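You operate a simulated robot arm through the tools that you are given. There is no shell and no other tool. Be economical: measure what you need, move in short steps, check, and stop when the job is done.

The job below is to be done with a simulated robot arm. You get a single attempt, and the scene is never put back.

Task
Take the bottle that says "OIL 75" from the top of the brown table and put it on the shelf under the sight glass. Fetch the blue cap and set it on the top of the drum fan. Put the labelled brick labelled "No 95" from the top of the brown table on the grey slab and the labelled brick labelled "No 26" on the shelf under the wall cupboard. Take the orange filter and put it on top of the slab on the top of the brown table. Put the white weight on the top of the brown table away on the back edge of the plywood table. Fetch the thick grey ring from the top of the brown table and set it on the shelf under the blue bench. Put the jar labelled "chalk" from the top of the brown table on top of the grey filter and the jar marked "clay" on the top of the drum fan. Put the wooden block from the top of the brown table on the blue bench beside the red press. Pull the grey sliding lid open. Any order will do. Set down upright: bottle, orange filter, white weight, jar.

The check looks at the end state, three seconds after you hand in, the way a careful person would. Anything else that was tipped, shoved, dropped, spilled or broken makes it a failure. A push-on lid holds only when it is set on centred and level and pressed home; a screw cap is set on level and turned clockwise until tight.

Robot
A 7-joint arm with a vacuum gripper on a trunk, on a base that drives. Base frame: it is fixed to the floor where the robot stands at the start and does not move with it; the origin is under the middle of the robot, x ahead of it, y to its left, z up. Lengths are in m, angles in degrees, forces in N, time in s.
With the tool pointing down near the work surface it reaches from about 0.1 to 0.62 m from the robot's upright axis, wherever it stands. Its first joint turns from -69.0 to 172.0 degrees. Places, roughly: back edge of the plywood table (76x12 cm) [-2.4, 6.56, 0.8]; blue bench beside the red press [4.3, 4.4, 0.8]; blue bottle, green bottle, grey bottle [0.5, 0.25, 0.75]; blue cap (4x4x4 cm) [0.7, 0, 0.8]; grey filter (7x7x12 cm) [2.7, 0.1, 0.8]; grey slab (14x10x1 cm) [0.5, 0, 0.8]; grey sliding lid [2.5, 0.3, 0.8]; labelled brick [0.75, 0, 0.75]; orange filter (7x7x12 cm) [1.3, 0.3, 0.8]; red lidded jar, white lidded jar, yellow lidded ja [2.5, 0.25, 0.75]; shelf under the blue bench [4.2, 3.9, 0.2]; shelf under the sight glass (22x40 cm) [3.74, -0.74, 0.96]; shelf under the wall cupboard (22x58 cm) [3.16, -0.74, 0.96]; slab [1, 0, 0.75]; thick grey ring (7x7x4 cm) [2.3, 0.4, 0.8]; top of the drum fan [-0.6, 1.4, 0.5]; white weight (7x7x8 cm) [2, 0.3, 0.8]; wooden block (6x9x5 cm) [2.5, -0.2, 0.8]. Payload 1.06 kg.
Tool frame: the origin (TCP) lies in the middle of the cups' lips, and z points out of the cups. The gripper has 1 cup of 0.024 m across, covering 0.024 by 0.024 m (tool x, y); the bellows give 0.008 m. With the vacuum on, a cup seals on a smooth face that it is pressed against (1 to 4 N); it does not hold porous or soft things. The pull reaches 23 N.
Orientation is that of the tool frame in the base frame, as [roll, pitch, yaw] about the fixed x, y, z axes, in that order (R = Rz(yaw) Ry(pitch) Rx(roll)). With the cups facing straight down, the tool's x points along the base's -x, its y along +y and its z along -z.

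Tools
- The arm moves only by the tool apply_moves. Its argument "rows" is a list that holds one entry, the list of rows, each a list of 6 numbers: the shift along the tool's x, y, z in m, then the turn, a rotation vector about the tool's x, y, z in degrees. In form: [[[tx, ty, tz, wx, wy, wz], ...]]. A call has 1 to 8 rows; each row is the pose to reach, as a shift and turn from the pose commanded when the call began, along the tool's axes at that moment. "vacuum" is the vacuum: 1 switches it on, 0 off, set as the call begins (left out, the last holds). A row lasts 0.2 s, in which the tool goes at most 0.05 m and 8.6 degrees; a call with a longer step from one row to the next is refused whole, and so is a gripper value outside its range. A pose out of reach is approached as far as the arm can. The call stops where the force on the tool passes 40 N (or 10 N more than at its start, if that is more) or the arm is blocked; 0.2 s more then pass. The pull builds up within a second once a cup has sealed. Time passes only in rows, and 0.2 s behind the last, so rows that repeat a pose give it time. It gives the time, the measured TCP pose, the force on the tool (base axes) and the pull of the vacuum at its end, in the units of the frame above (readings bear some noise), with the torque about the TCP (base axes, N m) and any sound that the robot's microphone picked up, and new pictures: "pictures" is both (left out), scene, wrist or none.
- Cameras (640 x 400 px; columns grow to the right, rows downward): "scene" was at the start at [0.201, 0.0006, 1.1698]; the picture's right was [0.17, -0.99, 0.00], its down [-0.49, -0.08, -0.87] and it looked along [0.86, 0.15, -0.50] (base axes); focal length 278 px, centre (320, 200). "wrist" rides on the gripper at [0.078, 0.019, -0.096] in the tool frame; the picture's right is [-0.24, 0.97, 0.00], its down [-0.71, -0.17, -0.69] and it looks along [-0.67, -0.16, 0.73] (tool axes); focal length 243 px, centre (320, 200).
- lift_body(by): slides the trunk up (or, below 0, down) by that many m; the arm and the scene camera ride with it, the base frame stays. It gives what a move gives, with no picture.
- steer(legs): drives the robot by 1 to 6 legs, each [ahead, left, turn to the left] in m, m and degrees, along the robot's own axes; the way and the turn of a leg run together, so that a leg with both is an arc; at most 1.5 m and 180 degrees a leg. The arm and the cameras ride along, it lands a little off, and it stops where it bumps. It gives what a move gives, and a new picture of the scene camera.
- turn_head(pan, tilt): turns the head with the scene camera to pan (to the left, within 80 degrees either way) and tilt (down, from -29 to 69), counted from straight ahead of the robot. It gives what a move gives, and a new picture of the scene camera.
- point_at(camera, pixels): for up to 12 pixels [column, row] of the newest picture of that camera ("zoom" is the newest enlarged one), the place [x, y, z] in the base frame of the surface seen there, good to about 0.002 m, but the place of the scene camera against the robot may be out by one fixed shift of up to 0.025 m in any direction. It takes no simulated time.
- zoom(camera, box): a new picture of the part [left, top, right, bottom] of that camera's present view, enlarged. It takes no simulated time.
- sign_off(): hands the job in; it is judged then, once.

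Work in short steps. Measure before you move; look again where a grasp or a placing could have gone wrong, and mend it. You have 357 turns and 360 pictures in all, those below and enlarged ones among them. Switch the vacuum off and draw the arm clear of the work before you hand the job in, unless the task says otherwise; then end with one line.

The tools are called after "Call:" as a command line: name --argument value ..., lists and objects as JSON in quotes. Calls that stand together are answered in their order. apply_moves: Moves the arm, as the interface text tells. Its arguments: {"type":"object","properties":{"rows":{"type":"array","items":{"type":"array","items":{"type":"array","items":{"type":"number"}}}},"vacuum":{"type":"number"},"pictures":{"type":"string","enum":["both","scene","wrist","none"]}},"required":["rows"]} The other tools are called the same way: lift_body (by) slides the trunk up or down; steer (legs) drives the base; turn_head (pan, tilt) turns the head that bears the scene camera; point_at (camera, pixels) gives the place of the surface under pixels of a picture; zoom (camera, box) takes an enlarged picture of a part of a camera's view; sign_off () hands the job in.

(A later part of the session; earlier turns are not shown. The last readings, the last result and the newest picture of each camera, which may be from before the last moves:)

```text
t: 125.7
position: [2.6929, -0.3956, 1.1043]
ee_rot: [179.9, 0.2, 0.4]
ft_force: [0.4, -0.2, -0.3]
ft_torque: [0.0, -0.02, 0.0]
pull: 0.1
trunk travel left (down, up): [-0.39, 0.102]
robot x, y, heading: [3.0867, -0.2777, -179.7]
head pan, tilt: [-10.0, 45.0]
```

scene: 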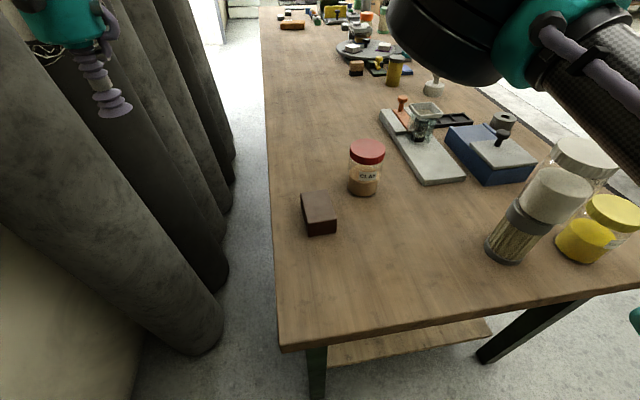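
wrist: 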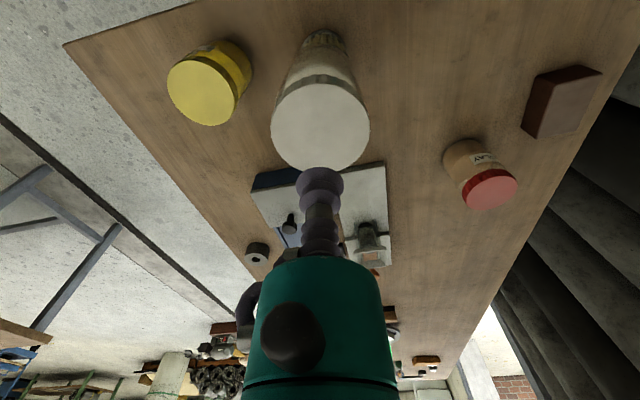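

I measure the block top here and move the tool over it.

Call:
point_at --camera "scene" --pixels '[[318, 208], [302, 198], [325, 193], [335, 215], [310, 222], [367, 152], [500, 135]]'

Call:
apply_moves --rows '[[[-0.0, -0.045, 0.0, 0, 0, 0], [-0.01, -0.09, 0.0, 0, 0, 0], [-0.03, -0.13, 0.02, 0, 0, 0], [-0.05, -0.16, 0.05, 0, 0, 0], [-0.065, -0.18, 0.085, 0, 0, 0], [-0.065, -0.2, 0.12, 0, 0, 0], [-0.065, -0.2, 0.15, 0, 0, 0]]]' --pictures "both"

```text
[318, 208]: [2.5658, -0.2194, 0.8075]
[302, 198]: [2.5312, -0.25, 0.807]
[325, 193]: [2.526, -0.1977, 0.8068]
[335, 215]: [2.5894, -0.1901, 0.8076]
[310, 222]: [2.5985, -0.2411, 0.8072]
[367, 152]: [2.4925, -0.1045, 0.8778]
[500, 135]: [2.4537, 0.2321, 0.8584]
```

```text
t: 127.3
position: [2.624, -0.1956, 0.9494]
ee_rot: [179.9, 0.1, 0.5]
ft_force: [-0.2, -0.7, -0.2]
ft_torque: [-0.01, 0.0, -0.02]
pull: 0.0
trunk travel left (down, up): [-0.39, 0.102]
robot x, y, heading: [3.0864, -0.2848, -179.7]
head pan, tilt: [-10.0, 45.0]
```

scene: 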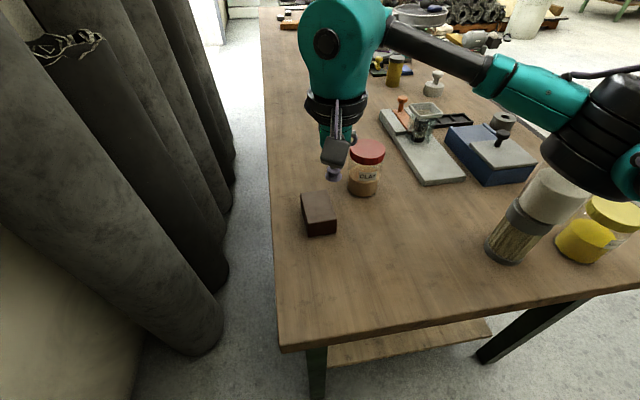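
wrist: 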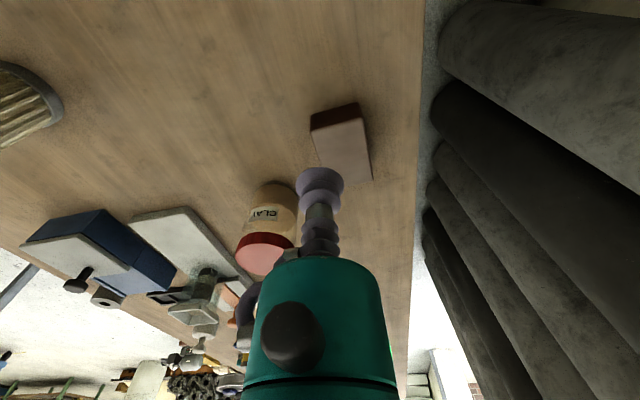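

I get the block's corners from the wrist view and check the elbow's clearance from the jar stack.

Call:
point_at --camera "wrist" --pixels '[[312, 130], [360, 120], [371, 180], [325, 166], [345, 150]]'

Call:
point_at --camera "scene" --pixels '[[570, 170], [600, 185], [600, 120], [540, 110], [560, 178]]'

```text
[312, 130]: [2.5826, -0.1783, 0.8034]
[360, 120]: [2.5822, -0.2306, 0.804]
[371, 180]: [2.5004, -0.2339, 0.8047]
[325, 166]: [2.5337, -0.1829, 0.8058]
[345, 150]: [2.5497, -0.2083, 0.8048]
```

```text
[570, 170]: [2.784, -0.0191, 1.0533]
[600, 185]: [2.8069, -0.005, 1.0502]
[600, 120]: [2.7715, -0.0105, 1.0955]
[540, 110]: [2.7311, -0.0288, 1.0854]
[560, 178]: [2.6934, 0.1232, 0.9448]
```

Block centre ≈(2.547,-0.206), top 0.8045; the elbow keeps ≈7 cm from the stack. I move above the block at z≈0.88.

Call:
apply_moves --rows '[[[-0.04, 0.005, 0.02, 0, 0, 0], [-0.077, 0.0104, 0.04, 0, 0, 0], [-0.077, 0.0104, 0.07, 0, 0, 0], [-0.077, 0.0104, 0.07, 0, 0, 0]]]' --pictures "none"

Call:
lift_body --by -0.05

Call:
zoom --camera "scene" --box '[200, 60, 640, 335]'

```text
t: 128.3
position: [2.5501, -0.2053, 0.8827]
ee_rot: [180.0, 0.2, 0.4]
ft_force: [-0.9, 0.8, 0.7]
ft_torque: [0.0, -0.02, 0.04]
pull: 0.1
trunk travel left (down, up): [-0.39, 0.102]
robot x, y, heading: [3.0881, -0.2789, -179.5]
head pan, tilt: [-10.0, 45.0]
```

```text
t: 129.2
position: [2.549, -0.206, 0.8342]
ee_rot: [180.0, 0.2, 0.2]
ft_force: [0.3, -0.3, -0.5]
ft_torque: [-0.01, -0.01, 0.01]
pull: 0.1
trunk travel left (down, up): [-0.34, 0.152]
robot x, y, heading: [3.0861, -0.2797, -179.8]
head pan, tilt: [-10.0, 45.0]
```

```text
1.45 times, centred on (420, 198) of scene
```

zoom: 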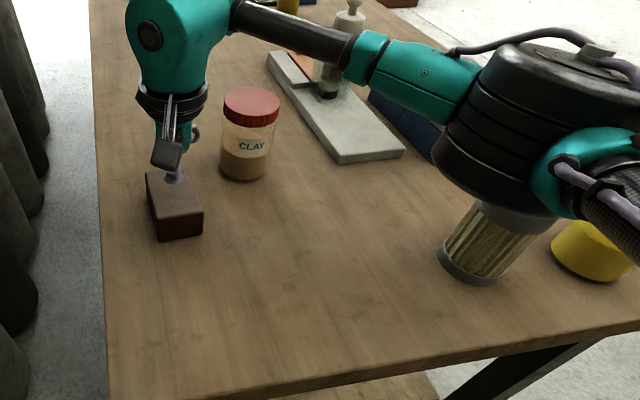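

I check the drum's real distance from the jar stack before going lower.

Call:
point_at --camera "zoom" --pixels '[[450, 140], [440, 165], [500, 205], [530, 110], [480, 90], [480, 240], [520, 210]]'

```text
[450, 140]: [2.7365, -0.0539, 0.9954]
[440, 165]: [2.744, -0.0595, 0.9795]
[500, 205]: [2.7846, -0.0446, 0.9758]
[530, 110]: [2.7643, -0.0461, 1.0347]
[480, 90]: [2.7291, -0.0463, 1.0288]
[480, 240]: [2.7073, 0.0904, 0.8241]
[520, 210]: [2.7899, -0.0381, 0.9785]
```

The drum may be very near the jar stack. I raise the trunk back and check the stack.

Call:
lift_body --by 0.07

Call:
zoom --camera "scene" --box '[200, 60, 640, 335]'

```text
t: 130.3
position: [2.5489, -0.2059, 0.9038]
ee_rot: [-180.0, 0.1, 0.4]
ft_force: [-0.3, 0.9, 0.2]
ft_torque: [-0.03, 0.02, 0.01]
pull: 0.1
trunk travel left (down, up): [-0.41, 0.082]
robot x, y, heading: [3.0854, -0.281, -179.6]
head pan, tilt: [-10.0, 45.0]
```

```text
1.45 times, centred on (420, 198) of scene
```

zoom: 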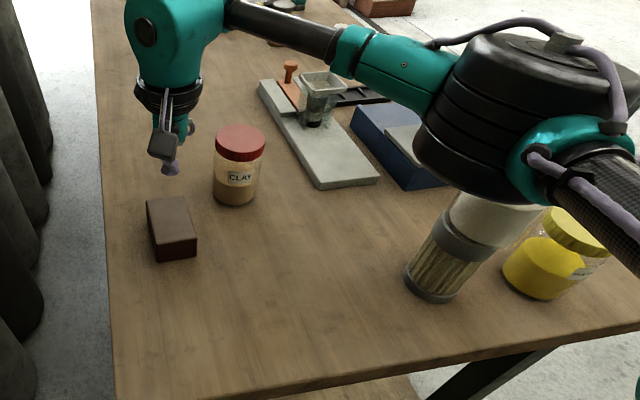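

The stack is untouched. I measure the drum's top disk to get its true centre and radius.

Call:
point_at --camera "zoom" --pixels '[[462, 60], [500, 40], [540, 80], [480, 90], [590, 70], [560, 95], [440, 170], [490, 195], [420, 145]]'

```text
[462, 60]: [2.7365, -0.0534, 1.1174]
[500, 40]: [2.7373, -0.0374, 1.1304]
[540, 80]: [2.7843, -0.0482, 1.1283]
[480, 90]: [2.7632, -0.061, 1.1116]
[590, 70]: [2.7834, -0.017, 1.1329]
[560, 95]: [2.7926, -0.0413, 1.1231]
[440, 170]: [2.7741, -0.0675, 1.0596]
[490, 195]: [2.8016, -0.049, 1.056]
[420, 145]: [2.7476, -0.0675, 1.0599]
```

The drum is small (radius ≈5 cm, centre ≈(2.76,-0.015)), giving about 8 cm clearance from the stack. I proceed: lower the trunk again.

Call:
lift_body --by -0.085

Call:
apply_moves --rows '[[[0, 0, 0.006, 0, 0, 0], [0, 0, 0.012, 0, 0, 0], [0, 0, 0.017, 0, 0, 0], [0, 0, 0.019, 0, 0, 0], [0, 0, 0.019, 0, 0, 0], [0, 0, 0.019, 0, 0, 0]]]' --vacuum 1 --pictures "none"

```text
t: 131.5
position: [2.5482, -0.2062, 0.8198]
ee_rot: [179.9, 0.3, 0.3]
ft_force: [0.0, 0.4, 0.5]
ft_torque: [-0.01, 0.05, 0.01]
pull: 0.0
trunk travel left (down, up): [-0.325, 0.167]
robot x, y, heading: [3.0839, -0.2798, -179.8]
head pan, tilt: [-10.0, 45.0]
```

```text
t: 132.9
position: [2.5493, -0.2076, 0.8003]
ee_rot: [179.9, 0.3, 0.4]
ft_force: [-3.5, 0.7, 17.7]
ft_torque: [0.01, -0.12, -0.01]
pull: 22.7
trunk travel left (down, up): [-0.325, 0.167]
robot x, y, heading: [3.0874, -0.281, -179.8]
head pan, tilt: [-10.0, 45.0]
```

Sealed on the block. I lift with the arm and trunk.

Call:
apply_moves --rows '[[[0, 0, -0.008, 0, 0, 0], [0, 0, -0.03, 0, 0, 0], [0, 0, -0.06, 0, 0, 0], [0, 0, -0.1, 0, 0, 0], [0, 0, -0.14, 0, 0, 0], [0.02, 0, -0.18, 0, 0, 0], [0.04, 0, -0.22, 0, 0, 0], [0.06, 0, -0.26, 0, 0, 0]]]' --pictures "scene"

```text
t: 134.7
position: [2.6124, -0.2027, 1.0614]
ee_rot: [179.9, 0.3, 0.3]
ft_force: [-0.3, -0.3, -1.8]
ft_torque: [-0.02, -0.01, 0.02]
pull: 22.8
trunk travel left (down, up): [-0.325, 0.167]
robot x, y, heading: [3.0853, -0.2808, -179.4]
head pan, tilt: [-10.0, 45.0]
```

scene: 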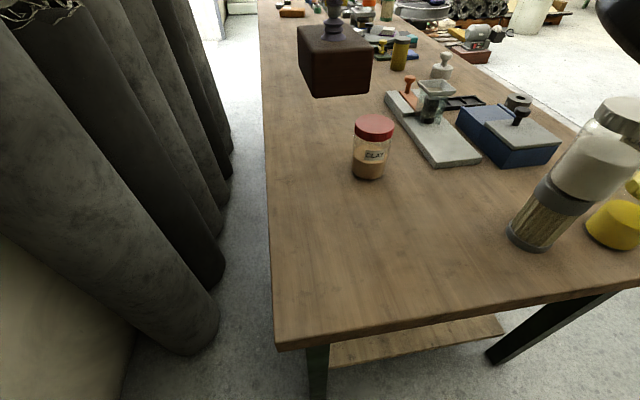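

Block held. I back away from the table, turn to face +y and drive along x≈3.5 toward the blue bench.

Call:
steer --legs '[[-0.42, 0, 0], [0, 0, -90], [1.5, 0, 0], [1.5, 0, 0], [0.6, 0, 0]]'

Call:
turn_head --pan -30 --tilt 25

```text
t: 158.2
position: [3.6506, 3.7935, 1.0613]
ee_rot: [179.9, 0.2, -90.7]
ft_force: [0.6, 0.2, -1.7]
ft_torque: [0.02, 0.01, 0.03]
pull: 22.5
trunk travel left (down, up): [-0.325, 0.167]
robot x, y, heading: [3.5649, 3.3177, 89.4]
head pan, tilt: [-10.0, 45.0]
```

scene: 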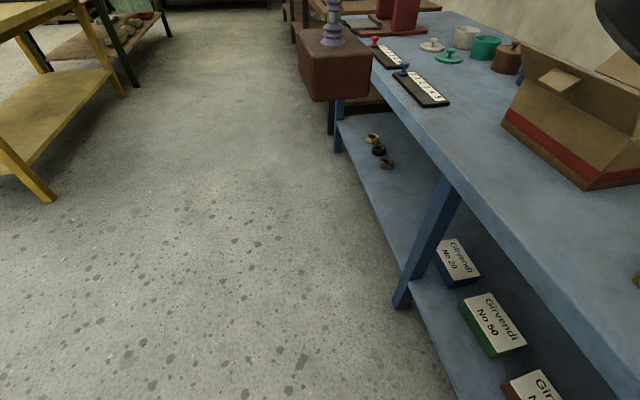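

```text
t: 159.0
position: [3.6507, 3.7941, 1.061]
ee_rot: [179.9, 0.2, -90.7]
ft_force: [-0.6, -0.5, -2.3]
ft_torque: [0.0, 0.0, -0.01]
pull: 23.2
trunk travel left (down, up): [-0.325, 0.167]
robot x, y, heading: [3.5617, 3.3205, 89.3]
head pan, tilt: [-30.0, 25.0]
```

scene: 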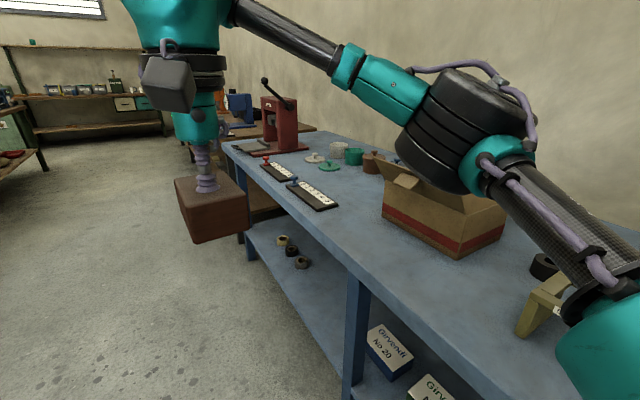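

I measure the bench: red press, the two strips, pots, bench edge and height.

Call:
point_at --camera "scene" --pixels '[[275, 125], [300, 148], [310, 195], [275, 172], [315, 158], [329, 167], [285, 160], [345, 190], [365, 215], [232, 150], [240, 158], [300, 255]]'

Call:
zoom --camera "scene" --box '[200, 80, 440, 270]'

```text
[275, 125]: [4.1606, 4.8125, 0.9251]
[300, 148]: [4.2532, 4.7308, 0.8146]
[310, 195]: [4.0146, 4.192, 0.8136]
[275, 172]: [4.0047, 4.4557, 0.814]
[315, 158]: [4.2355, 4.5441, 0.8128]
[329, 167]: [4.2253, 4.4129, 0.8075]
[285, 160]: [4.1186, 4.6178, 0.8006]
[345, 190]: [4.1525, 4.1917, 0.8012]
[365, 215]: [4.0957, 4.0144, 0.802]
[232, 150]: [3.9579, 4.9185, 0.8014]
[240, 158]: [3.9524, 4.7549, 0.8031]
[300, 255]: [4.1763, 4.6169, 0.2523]
```

```text
2.11 times, centred on (320, 175) of scene
```

zoom: 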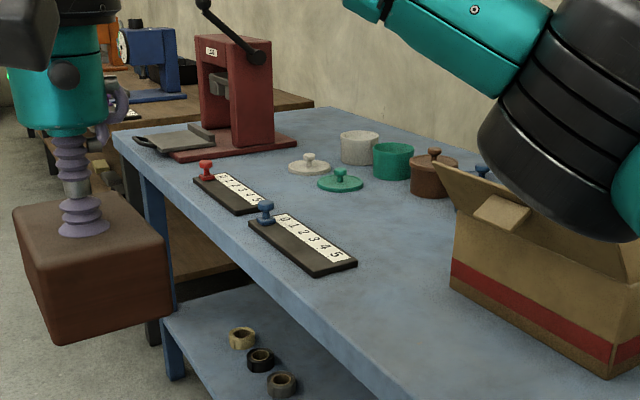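

I measure the free patch between strips and pot lids right by the press.

Call:
point_at --camera "zoom" --pixels '[[255, 205], [290, 165], [320, 182], [355, 262], [290, 220], [297, 145], [270, 155], [345, 188], [385, 175], [430, 190], [260, 180], [360, 155]]'

```text
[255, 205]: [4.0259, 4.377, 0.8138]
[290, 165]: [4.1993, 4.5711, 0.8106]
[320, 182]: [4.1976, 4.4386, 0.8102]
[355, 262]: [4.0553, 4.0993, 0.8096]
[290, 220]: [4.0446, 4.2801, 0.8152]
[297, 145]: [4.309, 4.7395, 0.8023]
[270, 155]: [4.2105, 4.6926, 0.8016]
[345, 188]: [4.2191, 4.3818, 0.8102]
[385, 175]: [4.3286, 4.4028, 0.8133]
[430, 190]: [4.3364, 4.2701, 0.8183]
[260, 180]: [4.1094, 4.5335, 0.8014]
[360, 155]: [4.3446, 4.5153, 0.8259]
```

Free patch centre ≈(4.10,4.51) true, between strip, lids and press base. I drive to y≈4.4 slightly left, then turn to face the bench.

Call:
steer --legs '[[1.1, 0.12, 0], [0, 0, -89.5]]'

Call:
turn_head --pan 10 --tilt 40

```text
t: 168.4
position: [3.9344, 4.3464, 1.0608]
ee_rot: [179.9, 0.2, -179.3]
ft_force: [-0.3, -0.7, -0.9]
ft_torque: [0.0, -0.02, 0.04]
pull: 23.5
trunk travel left (down, up): [-0.325, 0.167]
robot x, y, heading: [3.4595, 4.419, 0.9]
head pan, tilt: [-30.0, 25.0]
```

scene: 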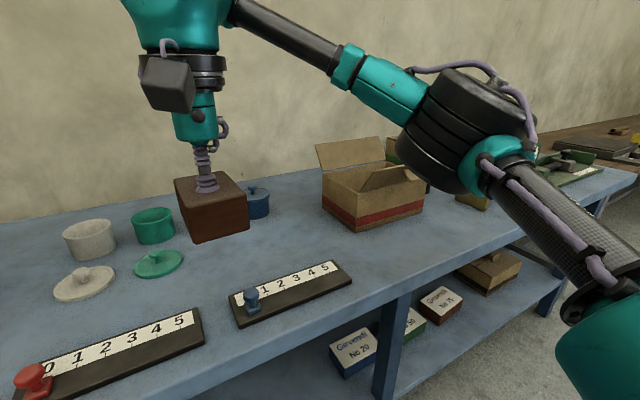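

```text
t: 169.5
position: [3.9335, 4.3465, 1.0615]
ee_rot: [179.9, 0.2, -179.2]
ft_force: [-0.7, 0.3, -1.1]
ft_torque: [0.02, 0.03, 0.03]
pull: 23.0
trunk travel left (down, up): [-0.325, 0.167]
robot x, y, heading: [3.4554, 4.4189, 0.9]
head pan, tilt: [10.0, 40.0]
```

scene: 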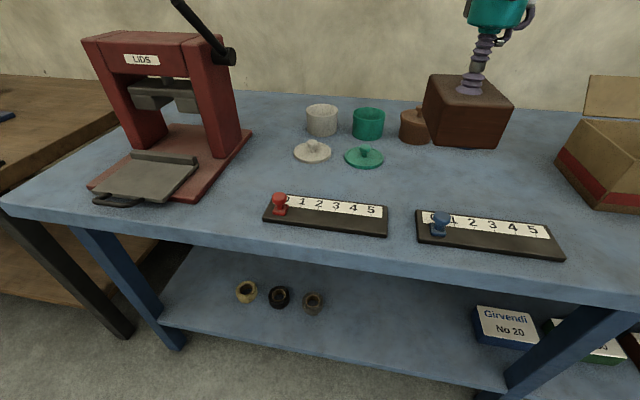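

Clear view. I measure the free area between the press base and the strip/white lid.

Call:
point_at --camera "scene" --pixels '[[252, 135], [225, 165], [203, 200], [268, 193], [294, 152], [306, 130], [255, 165], [262, 115], [386, 205], [418, 215]]'

```text
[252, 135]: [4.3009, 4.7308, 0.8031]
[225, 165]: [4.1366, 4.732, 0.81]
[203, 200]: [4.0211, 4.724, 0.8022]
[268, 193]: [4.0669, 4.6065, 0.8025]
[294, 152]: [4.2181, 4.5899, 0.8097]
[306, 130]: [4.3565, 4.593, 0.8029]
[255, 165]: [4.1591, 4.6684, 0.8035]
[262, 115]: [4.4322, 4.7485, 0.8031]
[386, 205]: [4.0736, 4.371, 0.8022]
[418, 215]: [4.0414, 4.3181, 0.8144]
```

I check the alternative patch between strip and lids (nearer the named spot).

Call:
point_at --camera "scene" --pixels '[[312, 166], [340, 168], [364, 171], [300, 194], [335, 197], [375, 202], [335, 180], [450, 175], [455, 200], [425, 165], [525, 200]]'

```text
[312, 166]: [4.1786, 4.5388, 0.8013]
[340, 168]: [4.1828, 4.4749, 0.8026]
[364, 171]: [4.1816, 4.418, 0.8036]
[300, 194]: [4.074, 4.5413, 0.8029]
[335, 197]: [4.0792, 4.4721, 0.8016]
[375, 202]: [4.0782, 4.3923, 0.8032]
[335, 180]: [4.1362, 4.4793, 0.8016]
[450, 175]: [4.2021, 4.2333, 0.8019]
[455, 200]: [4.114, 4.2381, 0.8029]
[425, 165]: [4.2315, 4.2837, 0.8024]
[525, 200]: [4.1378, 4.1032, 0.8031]
```

I choose the patch between the strip and the lids (true centre ≈(4.115,4.496), gap 10 cm), block's long side along y. I drive a bit closer first, then rotate the tool 90°.

Call:
steer --legs '[[0.09, 0.06, -0.9]]'

Call:
apply_moves --rows '[[[0, 0, 0, 0, 0, 8.5], [0, 0, 0, 0, 0, 17], [0, 0, 0, 0, 0, 25.5], [0, 0, 0, 0, 0, 34], [0, 0, 0, 0, 0, 42.5], [0, 0, 0, 0, 0, 51], [0, 0, 0, 0, 0, 59.5], [0, 0, 0, 0, 0, 68]]]' --pictures "none"

Call:
apply_moves --rows '[[[0, 0, 0, 0, 0, 8], [0, 0, 0, 0, 0, 16], [0, 0, 0, 0, 0, 22], [0, 0, 0, 0, 0, 22]]]' --pictures "both"

```text
t: 170.7
position: [4.0224, 4.3981, 1.0615]
ee_rot: [179.9, 0.2, 179.8]
ft_force: [-0.2, 0.2, -1.4]
ft_torque: [-0.03, 0.04, 0.01]
pull: 23.0
trunk travel left (down, up): [-0.325, 0.167]
robot x, y, heading: [3.5496, 4.4782, -0.5]
head pan, tilt: [10.0, 40.0]
```

scene: 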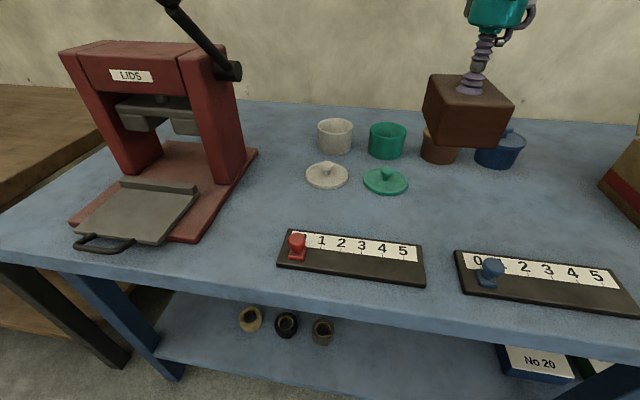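

```text
t: 172.5
position: [4.021, 4.399, 1.0608]
ee_rot: [179.8, 0.0, 111.6]
ft_force: [0.1, -0.3, -1.9]
ft_torque: [-0.01, 0.02, -0.03]
pull: 23.0
trunk travel left (down, up): [-0.325, 0.167]
robot x, y, heading: [3.5442, 4.4813, -0.2]
head pan, tilt: [10.0, 40.0]
```

```text
t: 173.5
position: [4.022, 4.3984, 1.0603]
ee_rot: [179.8, -0.1, 89.7]
ft_force: [0.4, -0.6, -2.2]
ft_torque: [0.02, -0.02, 0.01]
pull: 22.7
trunk travel left (down, up): [-0.325, 0.167]
robot x, y, heading: [3.5485, 4.479, -0.2]
head pan, tilt: [10.0, 40.0]
```

scene: 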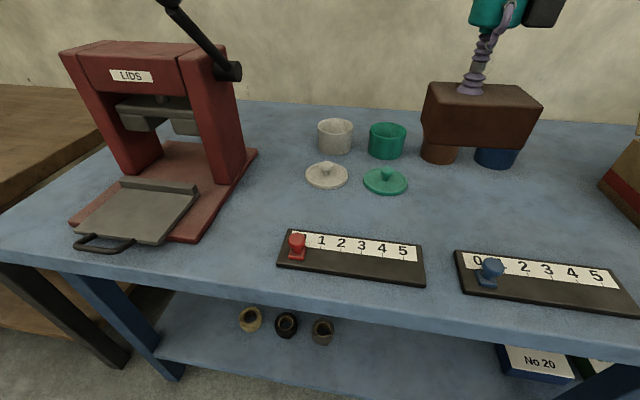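
wrist: 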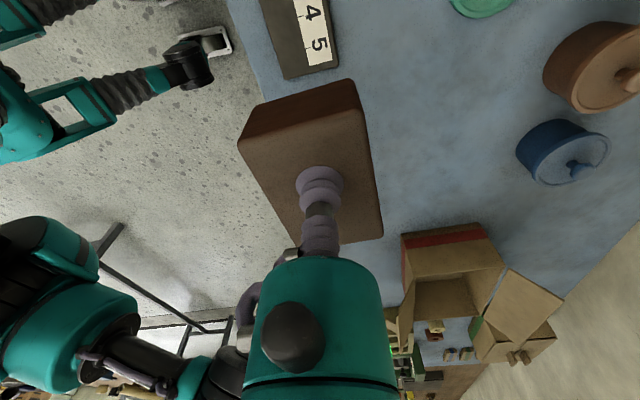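

I use both cameras on the same strip corner and green lid to verify the scene offset here.

Call:
point_at --camera "wrist" --pixels '[[336, 64], [286, 76], [325, 20], [470, 12], [343, 60]]'

Call:
point_at --camera "scene" --pixels '[[419, 248], [423, 284], [385, 195], [400, 240], [340, 234], [328, 192], [355, 193], [345, 210], [310, 232]]'

```text
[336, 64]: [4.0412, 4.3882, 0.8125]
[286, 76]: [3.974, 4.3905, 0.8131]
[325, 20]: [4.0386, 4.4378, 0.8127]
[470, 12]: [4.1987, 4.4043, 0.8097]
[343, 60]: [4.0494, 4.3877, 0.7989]
```

```text
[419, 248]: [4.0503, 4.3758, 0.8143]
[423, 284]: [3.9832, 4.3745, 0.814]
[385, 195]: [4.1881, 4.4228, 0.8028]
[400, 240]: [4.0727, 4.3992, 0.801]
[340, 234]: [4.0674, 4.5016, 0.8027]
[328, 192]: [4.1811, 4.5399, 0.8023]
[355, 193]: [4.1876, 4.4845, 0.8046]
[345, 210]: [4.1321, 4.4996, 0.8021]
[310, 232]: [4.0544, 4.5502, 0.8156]
```

Offset here is (+0.009,-0.013), so the true target is (4.111,4.500). I move over it and down to z≈0.875.

Call:
apply_moves --rows '[[[0.03, 0.03, 0, 0, 0, 0], [0.06, 0.06, 0, 0, 0, 0], [0.09, 0.085, 0.01, 0, 0, 0], [0.102, 0.089, 0.05, 0, 0, 0], [0.102, 0.089, 0.095, 0, 0, 0], [0.102, 0.089, 0.14, 0, 0, 0], [0.102, 0.089, 0.18, 0, 0, 0], [0.102, 0.089, 0.185, 0, 0, 0]]]' --pictures "both"

```text
t: 175.3
position: [4.1109, 4.5011, 0.8767]
ee_rot: [179.8, -0.2, 89.7]
ft_force: [-0.3, 0.1, -1.5]
ft_torque: [0.04, -0.01, 0.03]
pull: 23.1
trunk travel left (down, up): [-0.325, 0.167]
robot x, y, heading: [3.5413, 4.4792, -0.4]
head pan, tilt: [10.0, 40.0]
```

scene: 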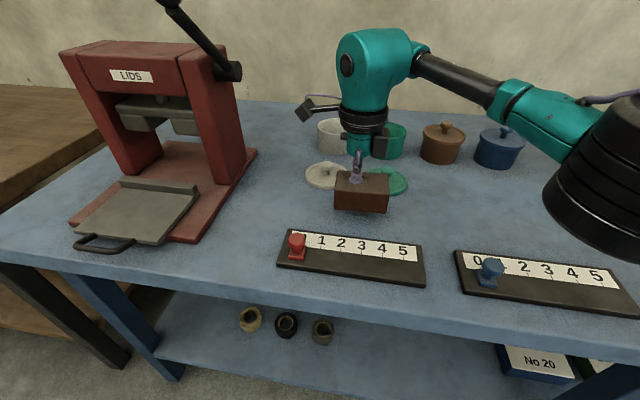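
wrist: 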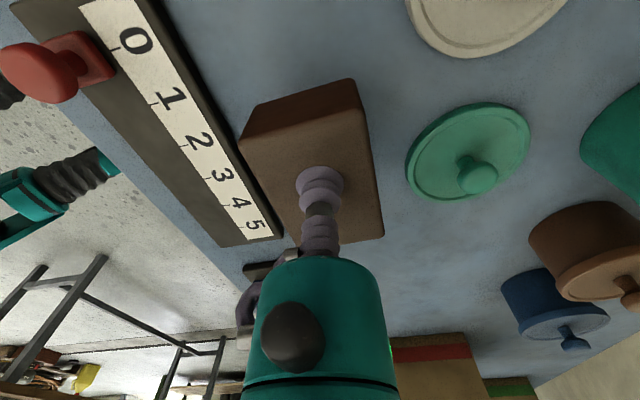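

The block hovers between strip and lids with room on both sides. I lower to contact (≈0.843).

Call:
apply_moves --rows '[[[0, 0, 0.015, 0, 0, 0], [0, 0, 0.026, 0, 0, 0], [0, 0, 0.032, 0, 0, 0], [0, 0, 0.036, 0, 0, 0], [0, 0, 0.036, 0, 0, 0]]]' --pictures "none"

```text
t: 176.5
position: [4.1117, 4.5007, 0.8412]
ee_rot: [179.6, -0.2, 89.7]
ft_force: [7.3, -0.9, 18.7]
ft_torque: [-0.05, 0.04, 0.0]
pull: 22.9
trunk travel left (down, up): [-0.325, 0.167]
robot x, y, heading: [3.5421, 4.4793, -0.3]
head pan, tilt: [10.0, 40.0]
```

In contact. I ease off 2.5 mm, release and rise.

Call:
apply_moves --rows '[[[0, 0, -0.0025, 0, 0, 0], [0, 0, -0.0025, 0, 0, 0], [0, 0, -0.0025, 0, 0, 0], [0, 0, -0.0025, 0, 0, 0], [0, 0, -0.015, 0, 0, 0], [0, 0, -0.05, 0, 0, 0], [0, 0, -0.09, 0, 0, 0], [0, 0, -0.13, 0, 0, 0]]]' --vacuum 0 --pictures "none"

Call:
apply_moves --rows '[[[-0.02, -0.04, -0.02, 0, 0, 0], [-0.04, -0.08, -0.04, 0, 0, 0], [-0.06, -0.12, -0.06, 0, 0, 0], [-0.06, -0.16, -0.06, 0, 0, 0]]]' --pictures "scene"

```text
t: 178.3
position: [4.1104, 4.5003, 0.9707]
ee_rot: [179.8, 0.0, 89.8]
ft_force: [-0.7, -0.4, -0.2]
ft_torque: [0.0, 0.0, 0.0]
pull: 0.1
trunk travel left (down, up): [-0.325, 0.167]
robot x, y, heading: [3.5452, 4.4798, -0.2]
head pan, tilt: [10.0, 40.0]
```

```text
t: 179.3
position: [3.9507, 4.4399, 1.0297]
ee_rot: [179.8, -0.1, 89.7]
ft_force: [0.5, 0.6, 0.7]
ft_torque: [0.0, 0.02, 0.0]
pull: 0.0
trunk travel left (down, up): [-0.325, 0.167]
robot x, y, heading: [3.5476, 4.4805, -0.3]
head pan, tilt: [10.0, 40.0]
```

scene: 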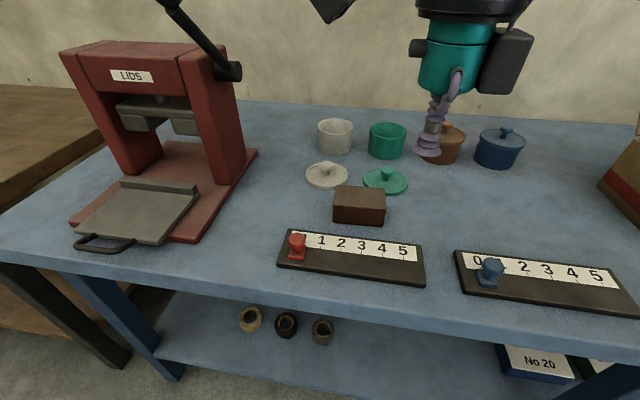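

Block is placed cleanly. While here I inspect the lower shelf for the ring's future place.

Call:
turn_head --pan -20 --tilt 55

Call:
point_at --camera "scene" --pixels '[[200, 300], [300, 320], [350, 330], [250, 330], [300, 345], [400, 340], [300, 300], [450, 330]]'

```text
t: 180.3
position: [3.9507, 4.4403, 1.0304]
ee_rot: [179.9, -0.1, 89.8]
ft_force: [0.8, -0.6, 0.5]
ft_torque: [0.02, 0.01, 0.05]
pull: 0.0
trunk travel left (down, up): [-0.325, 0.167]
robot x, y, heading: [3.5462, 4.4808, -0.2]
head pan, tilt: [-20.0, 55.0]
```

scene: 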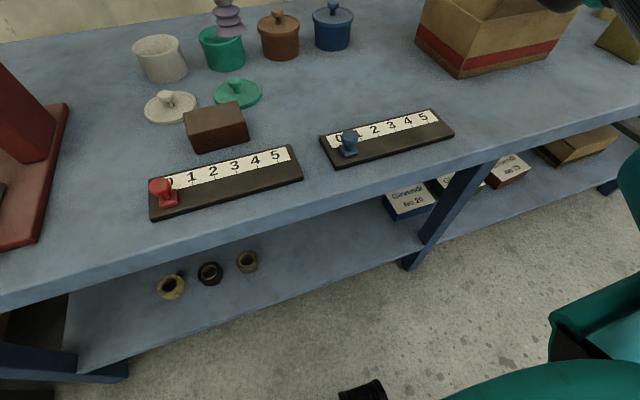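

```text
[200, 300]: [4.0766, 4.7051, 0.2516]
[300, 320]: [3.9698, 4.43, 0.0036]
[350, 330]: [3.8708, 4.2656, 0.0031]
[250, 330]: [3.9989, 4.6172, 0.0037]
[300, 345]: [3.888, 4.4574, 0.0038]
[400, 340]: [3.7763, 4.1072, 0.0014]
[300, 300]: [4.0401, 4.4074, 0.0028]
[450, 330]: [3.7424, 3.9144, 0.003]
```

Call:
point_at --camera "scene" --pixels '[[330, 260], [330, 280], [280, 285], [370, 245], [265, 300], [350, 270], [247, 262], [411, 265], [300, 270], [405, 200], [270, 228]]'

```text
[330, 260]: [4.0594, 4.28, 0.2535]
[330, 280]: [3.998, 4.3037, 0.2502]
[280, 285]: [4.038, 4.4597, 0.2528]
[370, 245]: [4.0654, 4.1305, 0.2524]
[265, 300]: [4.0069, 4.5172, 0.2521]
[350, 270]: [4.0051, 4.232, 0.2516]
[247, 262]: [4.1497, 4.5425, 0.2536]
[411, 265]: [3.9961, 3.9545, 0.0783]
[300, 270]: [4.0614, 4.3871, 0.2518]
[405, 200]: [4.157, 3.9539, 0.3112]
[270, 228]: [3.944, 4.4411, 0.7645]
```

The shelf top is ≈0.25 with front edge x≈3.98, so I need to know how low the arm can reach. I back off from the bench and test the low limit with the trunk down.

Call:
steer --legs '[[-0.4, 0, 0]]'

Call:
lift_body --by -0.32

Call:
apply_moves --rows '[[[0, 0, 0.045, 0, 0, 0], [0, 0, 0.09, 0, 0, 0], [0, 0, 0.135, 0, 0, 0], [0, 0, 0.18, 0, 0, 0], [0, 0, 0.225, 0, 0, 0], [0, 0, 0.27, 0, 0, 0], [0, 0, 0.315, 0, 0, 0], [0, 0, 0.36, 0, 0, 0]]]' --pictures "scene"

```text
t: 182.8
position: [3.5493, 4.4402, 1.0308]
ee_rot: [179.8, -0.1, 89.6]
ft_force: [0.7, 0.9, -0.2]
ft_torque: [-0.01, 0.0, 0.01]
pull: 0.0
trunk travel left (down, up): [-0.325, 0.167]
robot x, y, heading: [3.1401, 4.4826, -0.4]
head pan, tilt: [-20.0, 55.0]
```

scene: 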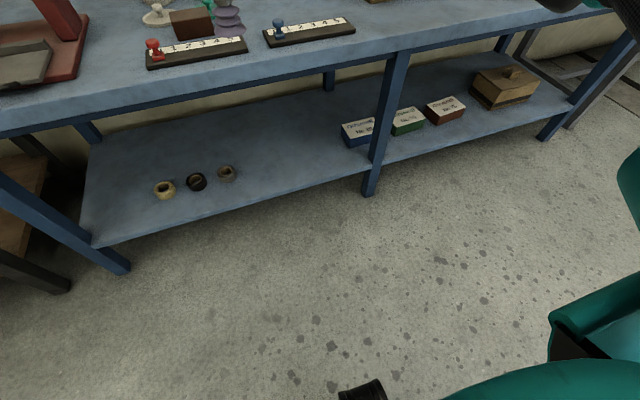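

```text
t: 185.9
position: [3.548, 4.4414, 0.7112]
ee_rot: [179.8, 0.0, 89.5]
ft_force: [0.4, 0.2, 0.8]
ft_torque: [-0.01, 0.03, 0.05]
pull: 0.1
trunk travel left (down, up): [-0.005, 0.487]
robot x, y, heading: [3.1444, 4.4837, -0.3]
head pan, tilt: [-20.0, 55.0]
```

```text
t: 187.7
position: [3.5473, 4.4417, 0.3488]
ee_rot: [179.8, 0.0, 89.6]
ft_force: [1.1, 0.6, -0.4]
ft_torque: [0.0, -0.02, -0.04]
pull: 0.1
trunk travel left (down, up): [-0.005, 0.487]
robot x, y, heading: [3.143, 4.485, -0.5]
head pan, tilt: [-20.0, 55.0]
```

scene: 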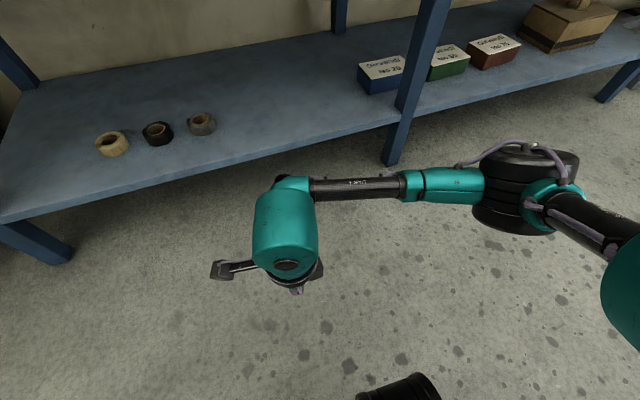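

The arm reaches z=0.35 tool-down comfortably, so the low shelf is feasible. I fold back up and drive toward the ring at the left side of the brown table.

Call:
apply_moves --rows '[[[0, 0, -0.045, 0, 0, -8], [0, 0, -0.09, 0, 0, -16], [0, 0, -0.135, 0, 0, -24], [0, 0, -0.18, 0, 0, -32], [0, 0, -0.225, 0, 0, -40], [0, 0, -0.27, 0, 0, -48], [0, 0, -0.315, 0, 0, -56], [0, 0, -0.36, 0, 0, -64]]]' --pictures "none"

Call:
lift_body --by 0.4

Call:
apply_moves --rows '[[[0, 0, 0, 0, 0, -8], [0, 0, 0, 0, 0, -16], [0, 0, 0, 0, 0, -24], [0, 0, 0, 0, 0, -26]]]' --pictures "none"

Call:
steer --legs '[[0, -0.2, -90], [1.5, 0, 0], [1.4, 0, 0], [0, -0.8, 0]]'

Call:
turn_head --pan 0 --tilt 40

```text
t: 189.5
position: [3.548, 4.4421, 0.7127]
ee_rot: [179.8, 0.1, 153.7]
ft_force: [0.6, -0.7, 0.2]
ft_torque: [-0.02, 0.02, 0.01]
pull: 0.0
trunk travel left (down, up): [-0.005, 0.487]
robot x, y, heading: [3.1426, 4.4836, -0.6]
head pan, tilt: [-20.0, 55.0]
```

```text
t: 193.4
position: [3.549, 4.4418, 1.1098]
ee_rot: [179.8, 0.1, 153.6]
ft_force: [-0.6, 0.6, -0.6]
ft_torque: [-0.01, 0.02, 0.03]
pull: 0.2
trunk travel left (down, up): [-0.405, 0.087]
robot x, y, heading: [3.1445, 4.4798, -0.4]
head pan, tilt: [-20.0, 55.0]
```

```text
t: 194.4
position: [3.5484, 4.4426, 1.111]
ee_rot: [179.9, 0.2, 179.6]
ft_force: [-0.2, -0.1, 0.8]
ft_torque: [0.0, -0.01, 0.0]
pull: 0.0
trunk travel left (down, up): [-0.405, 0.087]
robot x, y, heading: [3.1445, 4.4804, -0.3]
head pan, tilt: [-20.0, 55.0]
```

```text
t: 219.1
position: [2.2084, 1.0478, 1.111]
ee_rot: [179.9, 0.2, 90.5]
ft_force: [-0.5, 0.0, -0.5]
ft_torque: [0.0, 0.03, 0.0]
pull: 0.1
trunk travel left (down, up): [-0.405, 0.087]
robot x, y, heading: [2.243, 1.4542, -89.5]
head pan, tilt: [-20.0, 55.0]
```

scene: 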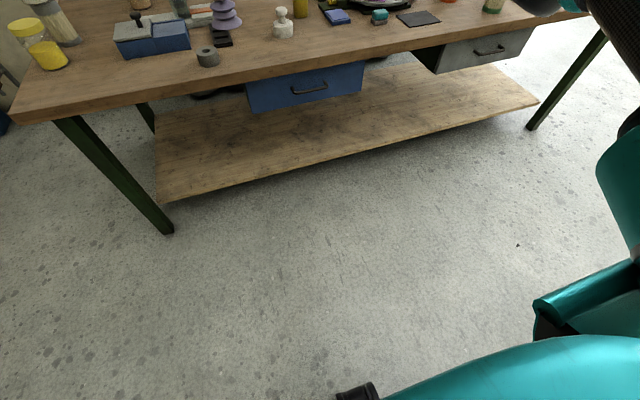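

```text
t: 220.0
position: [2.2101, 1.0469, 1.1109]
ee_rot: [179.8, 0.2, 90.5]
ft_force: [0.7, -0.8, 0.4]
ft_torque: [0.01, -0.02, 0.0]
pull: 0.0
trunk travel left (down, up): [-0.405, 0.087]
robot x, y, heading: [2.2453, 1.4525, -89.3]
head pan, tilt: [0.0, 40.0]
```

scene: 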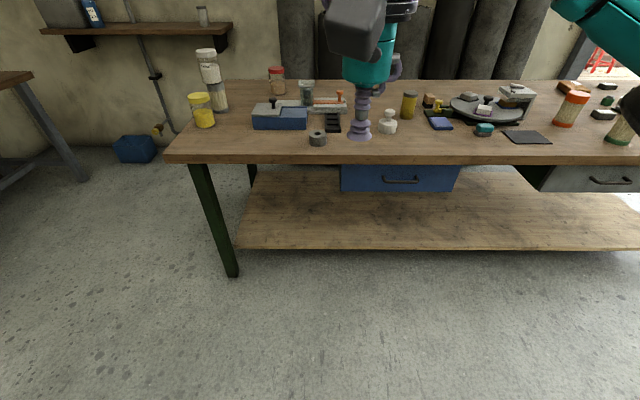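

I drive up to the table side at y≈0.92 in front of the ring.

Call:
steer --legs '[[0.53, 0, -0.5]]'

Call:
zoom --camera "wrist" --box '[0, 0, 640, 400]'

Call:
zoom --camera "scene" --box '[120, 100, 440, 300]'

```text
t: 223.0
position: [2.204, 0.5187, 1.1104]
ee_rot: [180.0, 0.1, 89.6]
ft_force: [-0.7, -0.8, 0.5]
ft_torque: [0.0, -0.01, -0.05]
pull: 0.1
trunk travel left (down, up): [-0.405, 0.087]
robot x, y, heading: [2.2451, 0.922, -90.3]
head pan, tilt: [0.0, 40.0]
```

scene: 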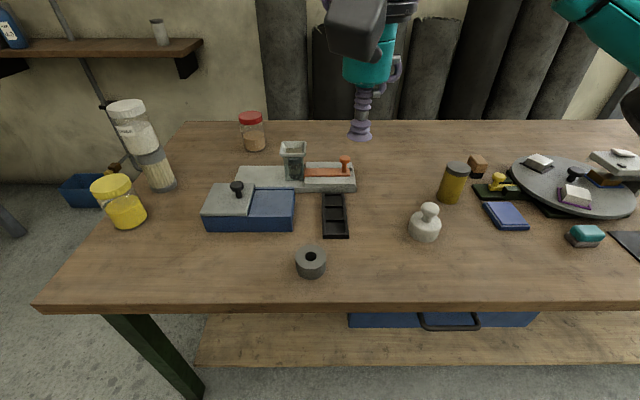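

```text
1.00 times, centred on (320, 200) of wrist (not enlarged: the box is as wide or as high as the picture)
```

zoom: 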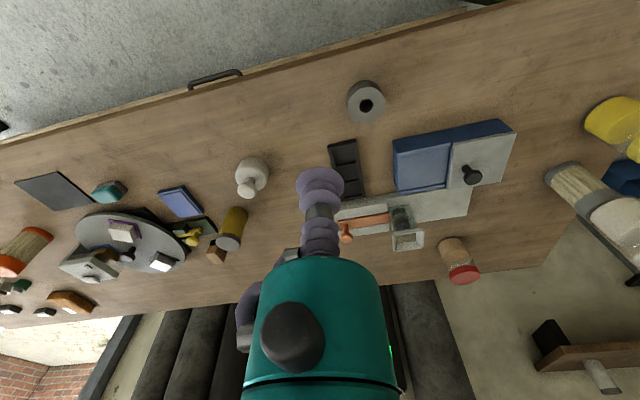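

```text
2.00 times, centred on (280, 200) of scene
```

zoom: 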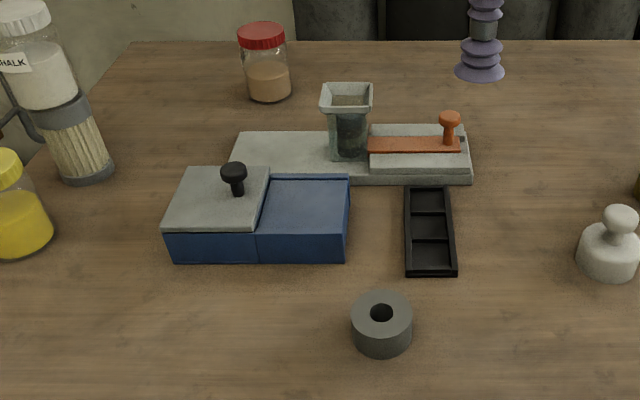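

"CHALK" is confirmed on the stacked jar. I zoom on the ring to see whether its annulus is wide enough for the 24 mm cup.

Call:
zoom --camera "scene" --box '[285, 235, 340, 285]'

Call:
point_at --camera "zoom" --pixels '[[125, 170], [480, 170], [300, 65], [300, 265], [238, 150], [365, 150], [300, 115], [300, 190]]'

Call:
zoom --camera "wrist" --box '[330, 70, 400, 130]'

Call:
point_at --camera "zoom" --pixels '[[165, 250], [310, 180], [330, 230], [485, 240], [380, 240], [330, 180], [330, 300], [320, 350]]'

```text
8.00 times, centred on (312, 260) of scene
```

zoom: 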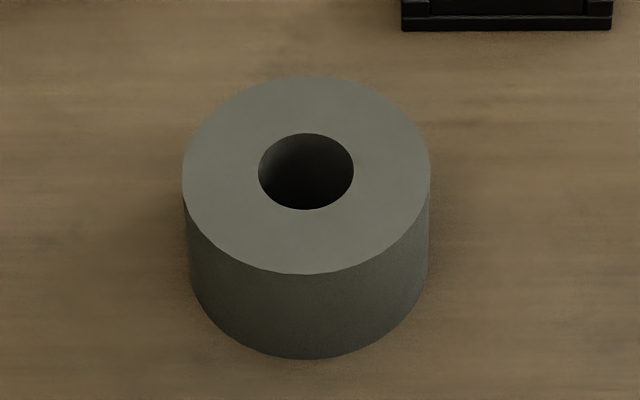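

```text
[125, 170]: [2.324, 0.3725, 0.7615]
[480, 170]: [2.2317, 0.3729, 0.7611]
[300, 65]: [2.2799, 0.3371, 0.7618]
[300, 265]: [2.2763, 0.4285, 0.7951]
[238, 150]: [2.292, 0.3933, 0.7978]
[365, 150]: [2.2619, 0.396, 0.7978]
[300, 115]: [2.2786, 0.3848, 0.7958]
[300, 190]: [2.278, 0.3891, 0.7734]
```

```text
6.67 times, centred on (365, 100) of wrist
```

zoom: 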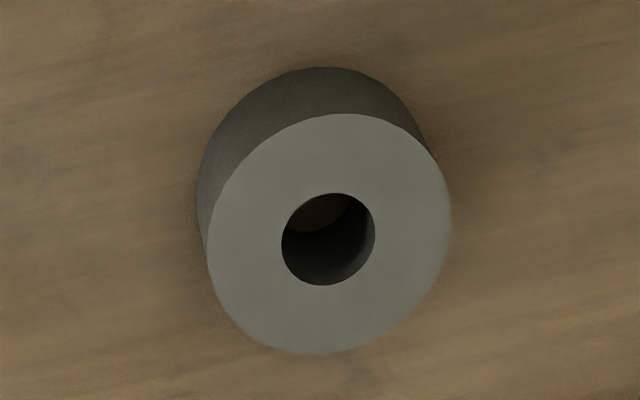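

```text
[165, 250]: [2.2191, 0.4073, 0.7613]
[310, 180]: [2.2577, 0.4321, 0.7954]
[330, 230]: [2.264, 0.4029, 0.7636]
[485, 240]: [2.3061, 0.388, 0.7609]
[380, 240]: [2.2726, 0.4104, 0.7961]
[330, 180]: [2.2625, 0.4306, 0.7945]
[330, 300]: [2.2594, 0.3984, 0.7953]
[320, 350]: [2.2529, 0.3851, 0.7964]
```

The annulus is about 2 cm wide, marginal for the cup, but a top grasp is worth a try. Ring centre ≈(2.2605,0.4145,0.7955); I go above its near side at (2.2605,0.435).

Call:
apply_moves --rows '[[[-0.02, 0.02, 0.03, 0, 0, 0], [-0.045, 0.04, 0.065, 0, 0, 0], [-0.07, 0.055, 0.1, 0, 0, 0], [-0.0837, 0.0565, 0.145, 0, 0, 0], [-0.0837, 0.0565, 0.19, 0, 0, 0], [-0.0837, 0.0565, 0.235, 0, 0, 0], [-0.0837, 0.0565, 0.275, 0, 0, 0], [-0.0837, 0.0565, 0.275, 0, 0, 0]]]' --pictures "both"

```text
t: 224.8
position: [2.2606, 0.4331, 0.8343]
ee_rot: [179.9, 0.2, 89.5]
ft_force: [-0.5, 1.1, 0.4]
ft_torque: [0.02, 0.0, -0.02]
pull: 0.1
trunk travel left (down, up): [-0.405, 0.087]
robot x, y, heading: [2.245, 0.9232, -90.2]
head pan, tilt: [0.0, 40.0]
```

scene: 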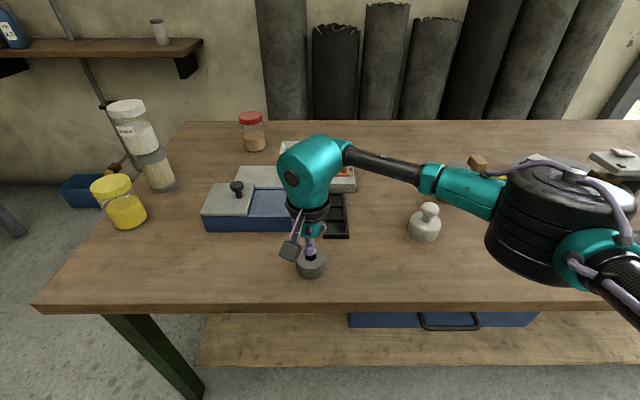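
wrist: 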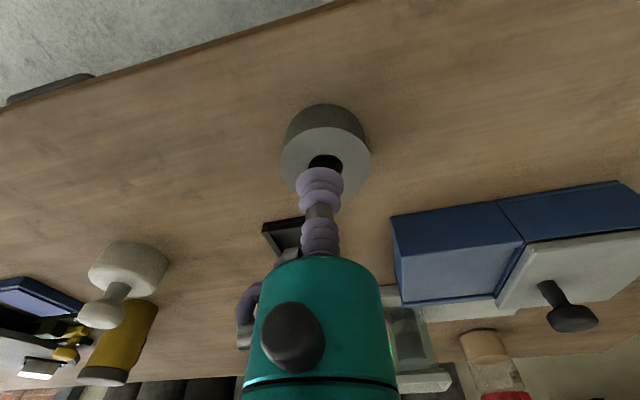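

I remeasure ring edges from this close view.

Call:
zoom --camera "wrist" --box '[270, 90, 390, 210]'

Call:
point_at --camera "wrist" --pixels '[[283, 155], [368, 155], [325, 128], [308, 162], [342, 162], [325, 152], [300, 180], [325, 156]]'

```text
3.33 times, centred on (330, 150) of wrist
```

zoom: 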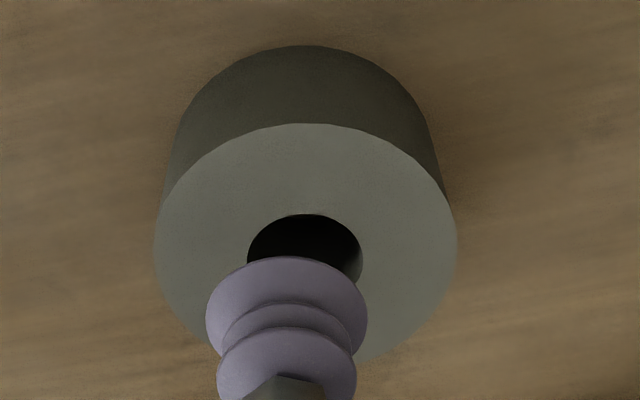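

```text
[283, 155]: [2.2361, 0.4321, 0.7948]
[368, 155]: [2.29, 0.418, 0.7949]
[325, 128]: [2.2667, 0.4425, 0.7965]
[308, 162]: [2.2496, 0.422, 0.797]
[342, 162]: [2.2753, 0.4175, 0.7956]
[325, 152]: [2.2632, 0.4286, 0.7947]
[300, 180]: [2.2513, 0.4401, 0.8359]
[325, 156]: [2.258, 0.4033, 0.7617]
```

The annulus is narrower than the cup, so a top grasp would leak; a side grasp with a horizontal tool over the table edge is possible, but then I must be able to set down at z≈0.27 with a horizontal tool. I back off and test that low pose first.

Call:
apply_moves --rows '[[[0.0, 0, -0.045, 0, 0, 0], [0, 0, -0.09, 0, 0, 0], [0.03, -0.0, -0.12, 0, 0, 0], [0.06, 0, -0.15, 0, 0, 0]]]' --pictures "none"

Call:
steer --legs '[[-0.45, 0, 0]]'

Call:
lift_body --by -0.4

Call:
apply_moves --rows '[[[0, 0, 0, 0, 8.4, 0], [0, 0, 0, 0, 16.8, 0], [0, 0, 0, 0, 25.2, 0], [0, 0, 0, 0, 33.6, 0], [0, 0, 0, 0, 42, 0], [0, 0, 0, 0, 50.4, 0], [0, 0, 0, 0, 58.8, 0], [0, 0, 0, 0, 67.2, 0]]]' --pictures "scene"

```text
t: 225.8
position: [2.2603, 0.4931, 0.9874]
ee_rot: [179.9, 0.1, 89.6]
ft_force: [0.1, -0.6, 0.2]
ft_torque: [-0.01, -0.02, 0.0]
pull: 0.1
trunk travel left (down, up): [-0.405, 0.087]
robot x, y, heading: [2.247, 0.9228, -90.4]
head pan, tilt: [0.0, 40.0]
```

```text
t: 228.6
position: [2.2616, 0.941, 0.9878]
ee_rot: [179.9, 0.2, 89.4]
ft_force: [0.7, 0.9, -0.2]
ft_torque: [-0.03, 0.0, 0.02]
pull: 0.0
trunk travel left (down, up): [-0.405, 0.087]
robot x, y, heading: [2.2515, 1.3711, -90.3]
head pan, tilt: [0.0, 40.0]
```

scene: 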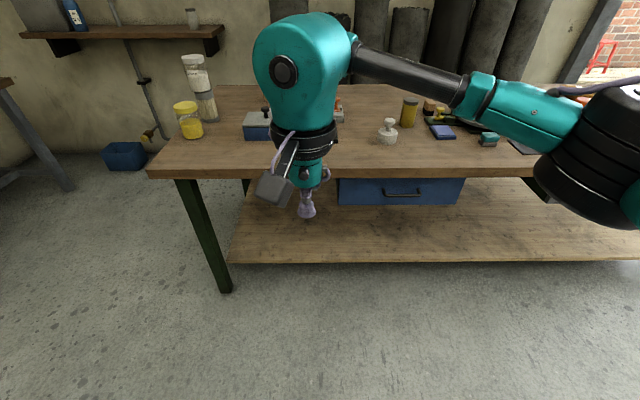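

```text
t: 232.4
position: [2.2629, 0.9409, 0.588]
ee_rot: [179.9, 0.4, 89.4]
ft_force: [0.7, -0.4, -0.3]
ft_torque: [0.0, 0.02, 0.0]
pull: 0.2
trunk travel left (down, up): [-0.005, 0.487]
robot x, y, heading: [2.2459, 1.3712, -90.5]
head pan, tilt: [0.0, 40.0]
```

```text
t: 234.2
position: [2.2613, 0.9409, 0.5873]
ee_rot: [179.7, -67.1, 89.7]
ft_force: [0.1, -1.0, -0.1]
ft_torque: [0.03, -0.02, 0.04]
pull: 0.2
trunk travel left (down, up): [-0.005, 0.487]
robot x, y, heading: [2.2493, 1.3691, -90.6]
head pan, tilt: [0.0, 40.0]
```

scene: 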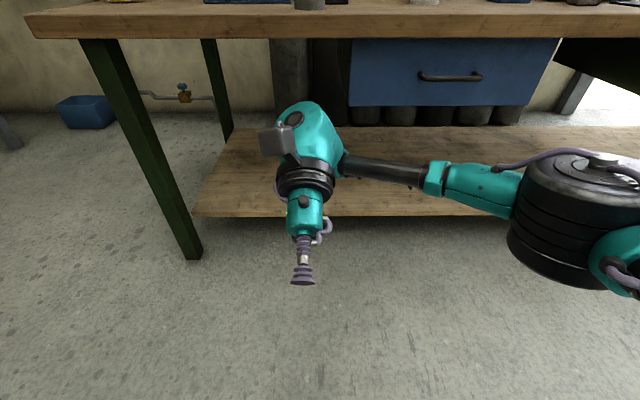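

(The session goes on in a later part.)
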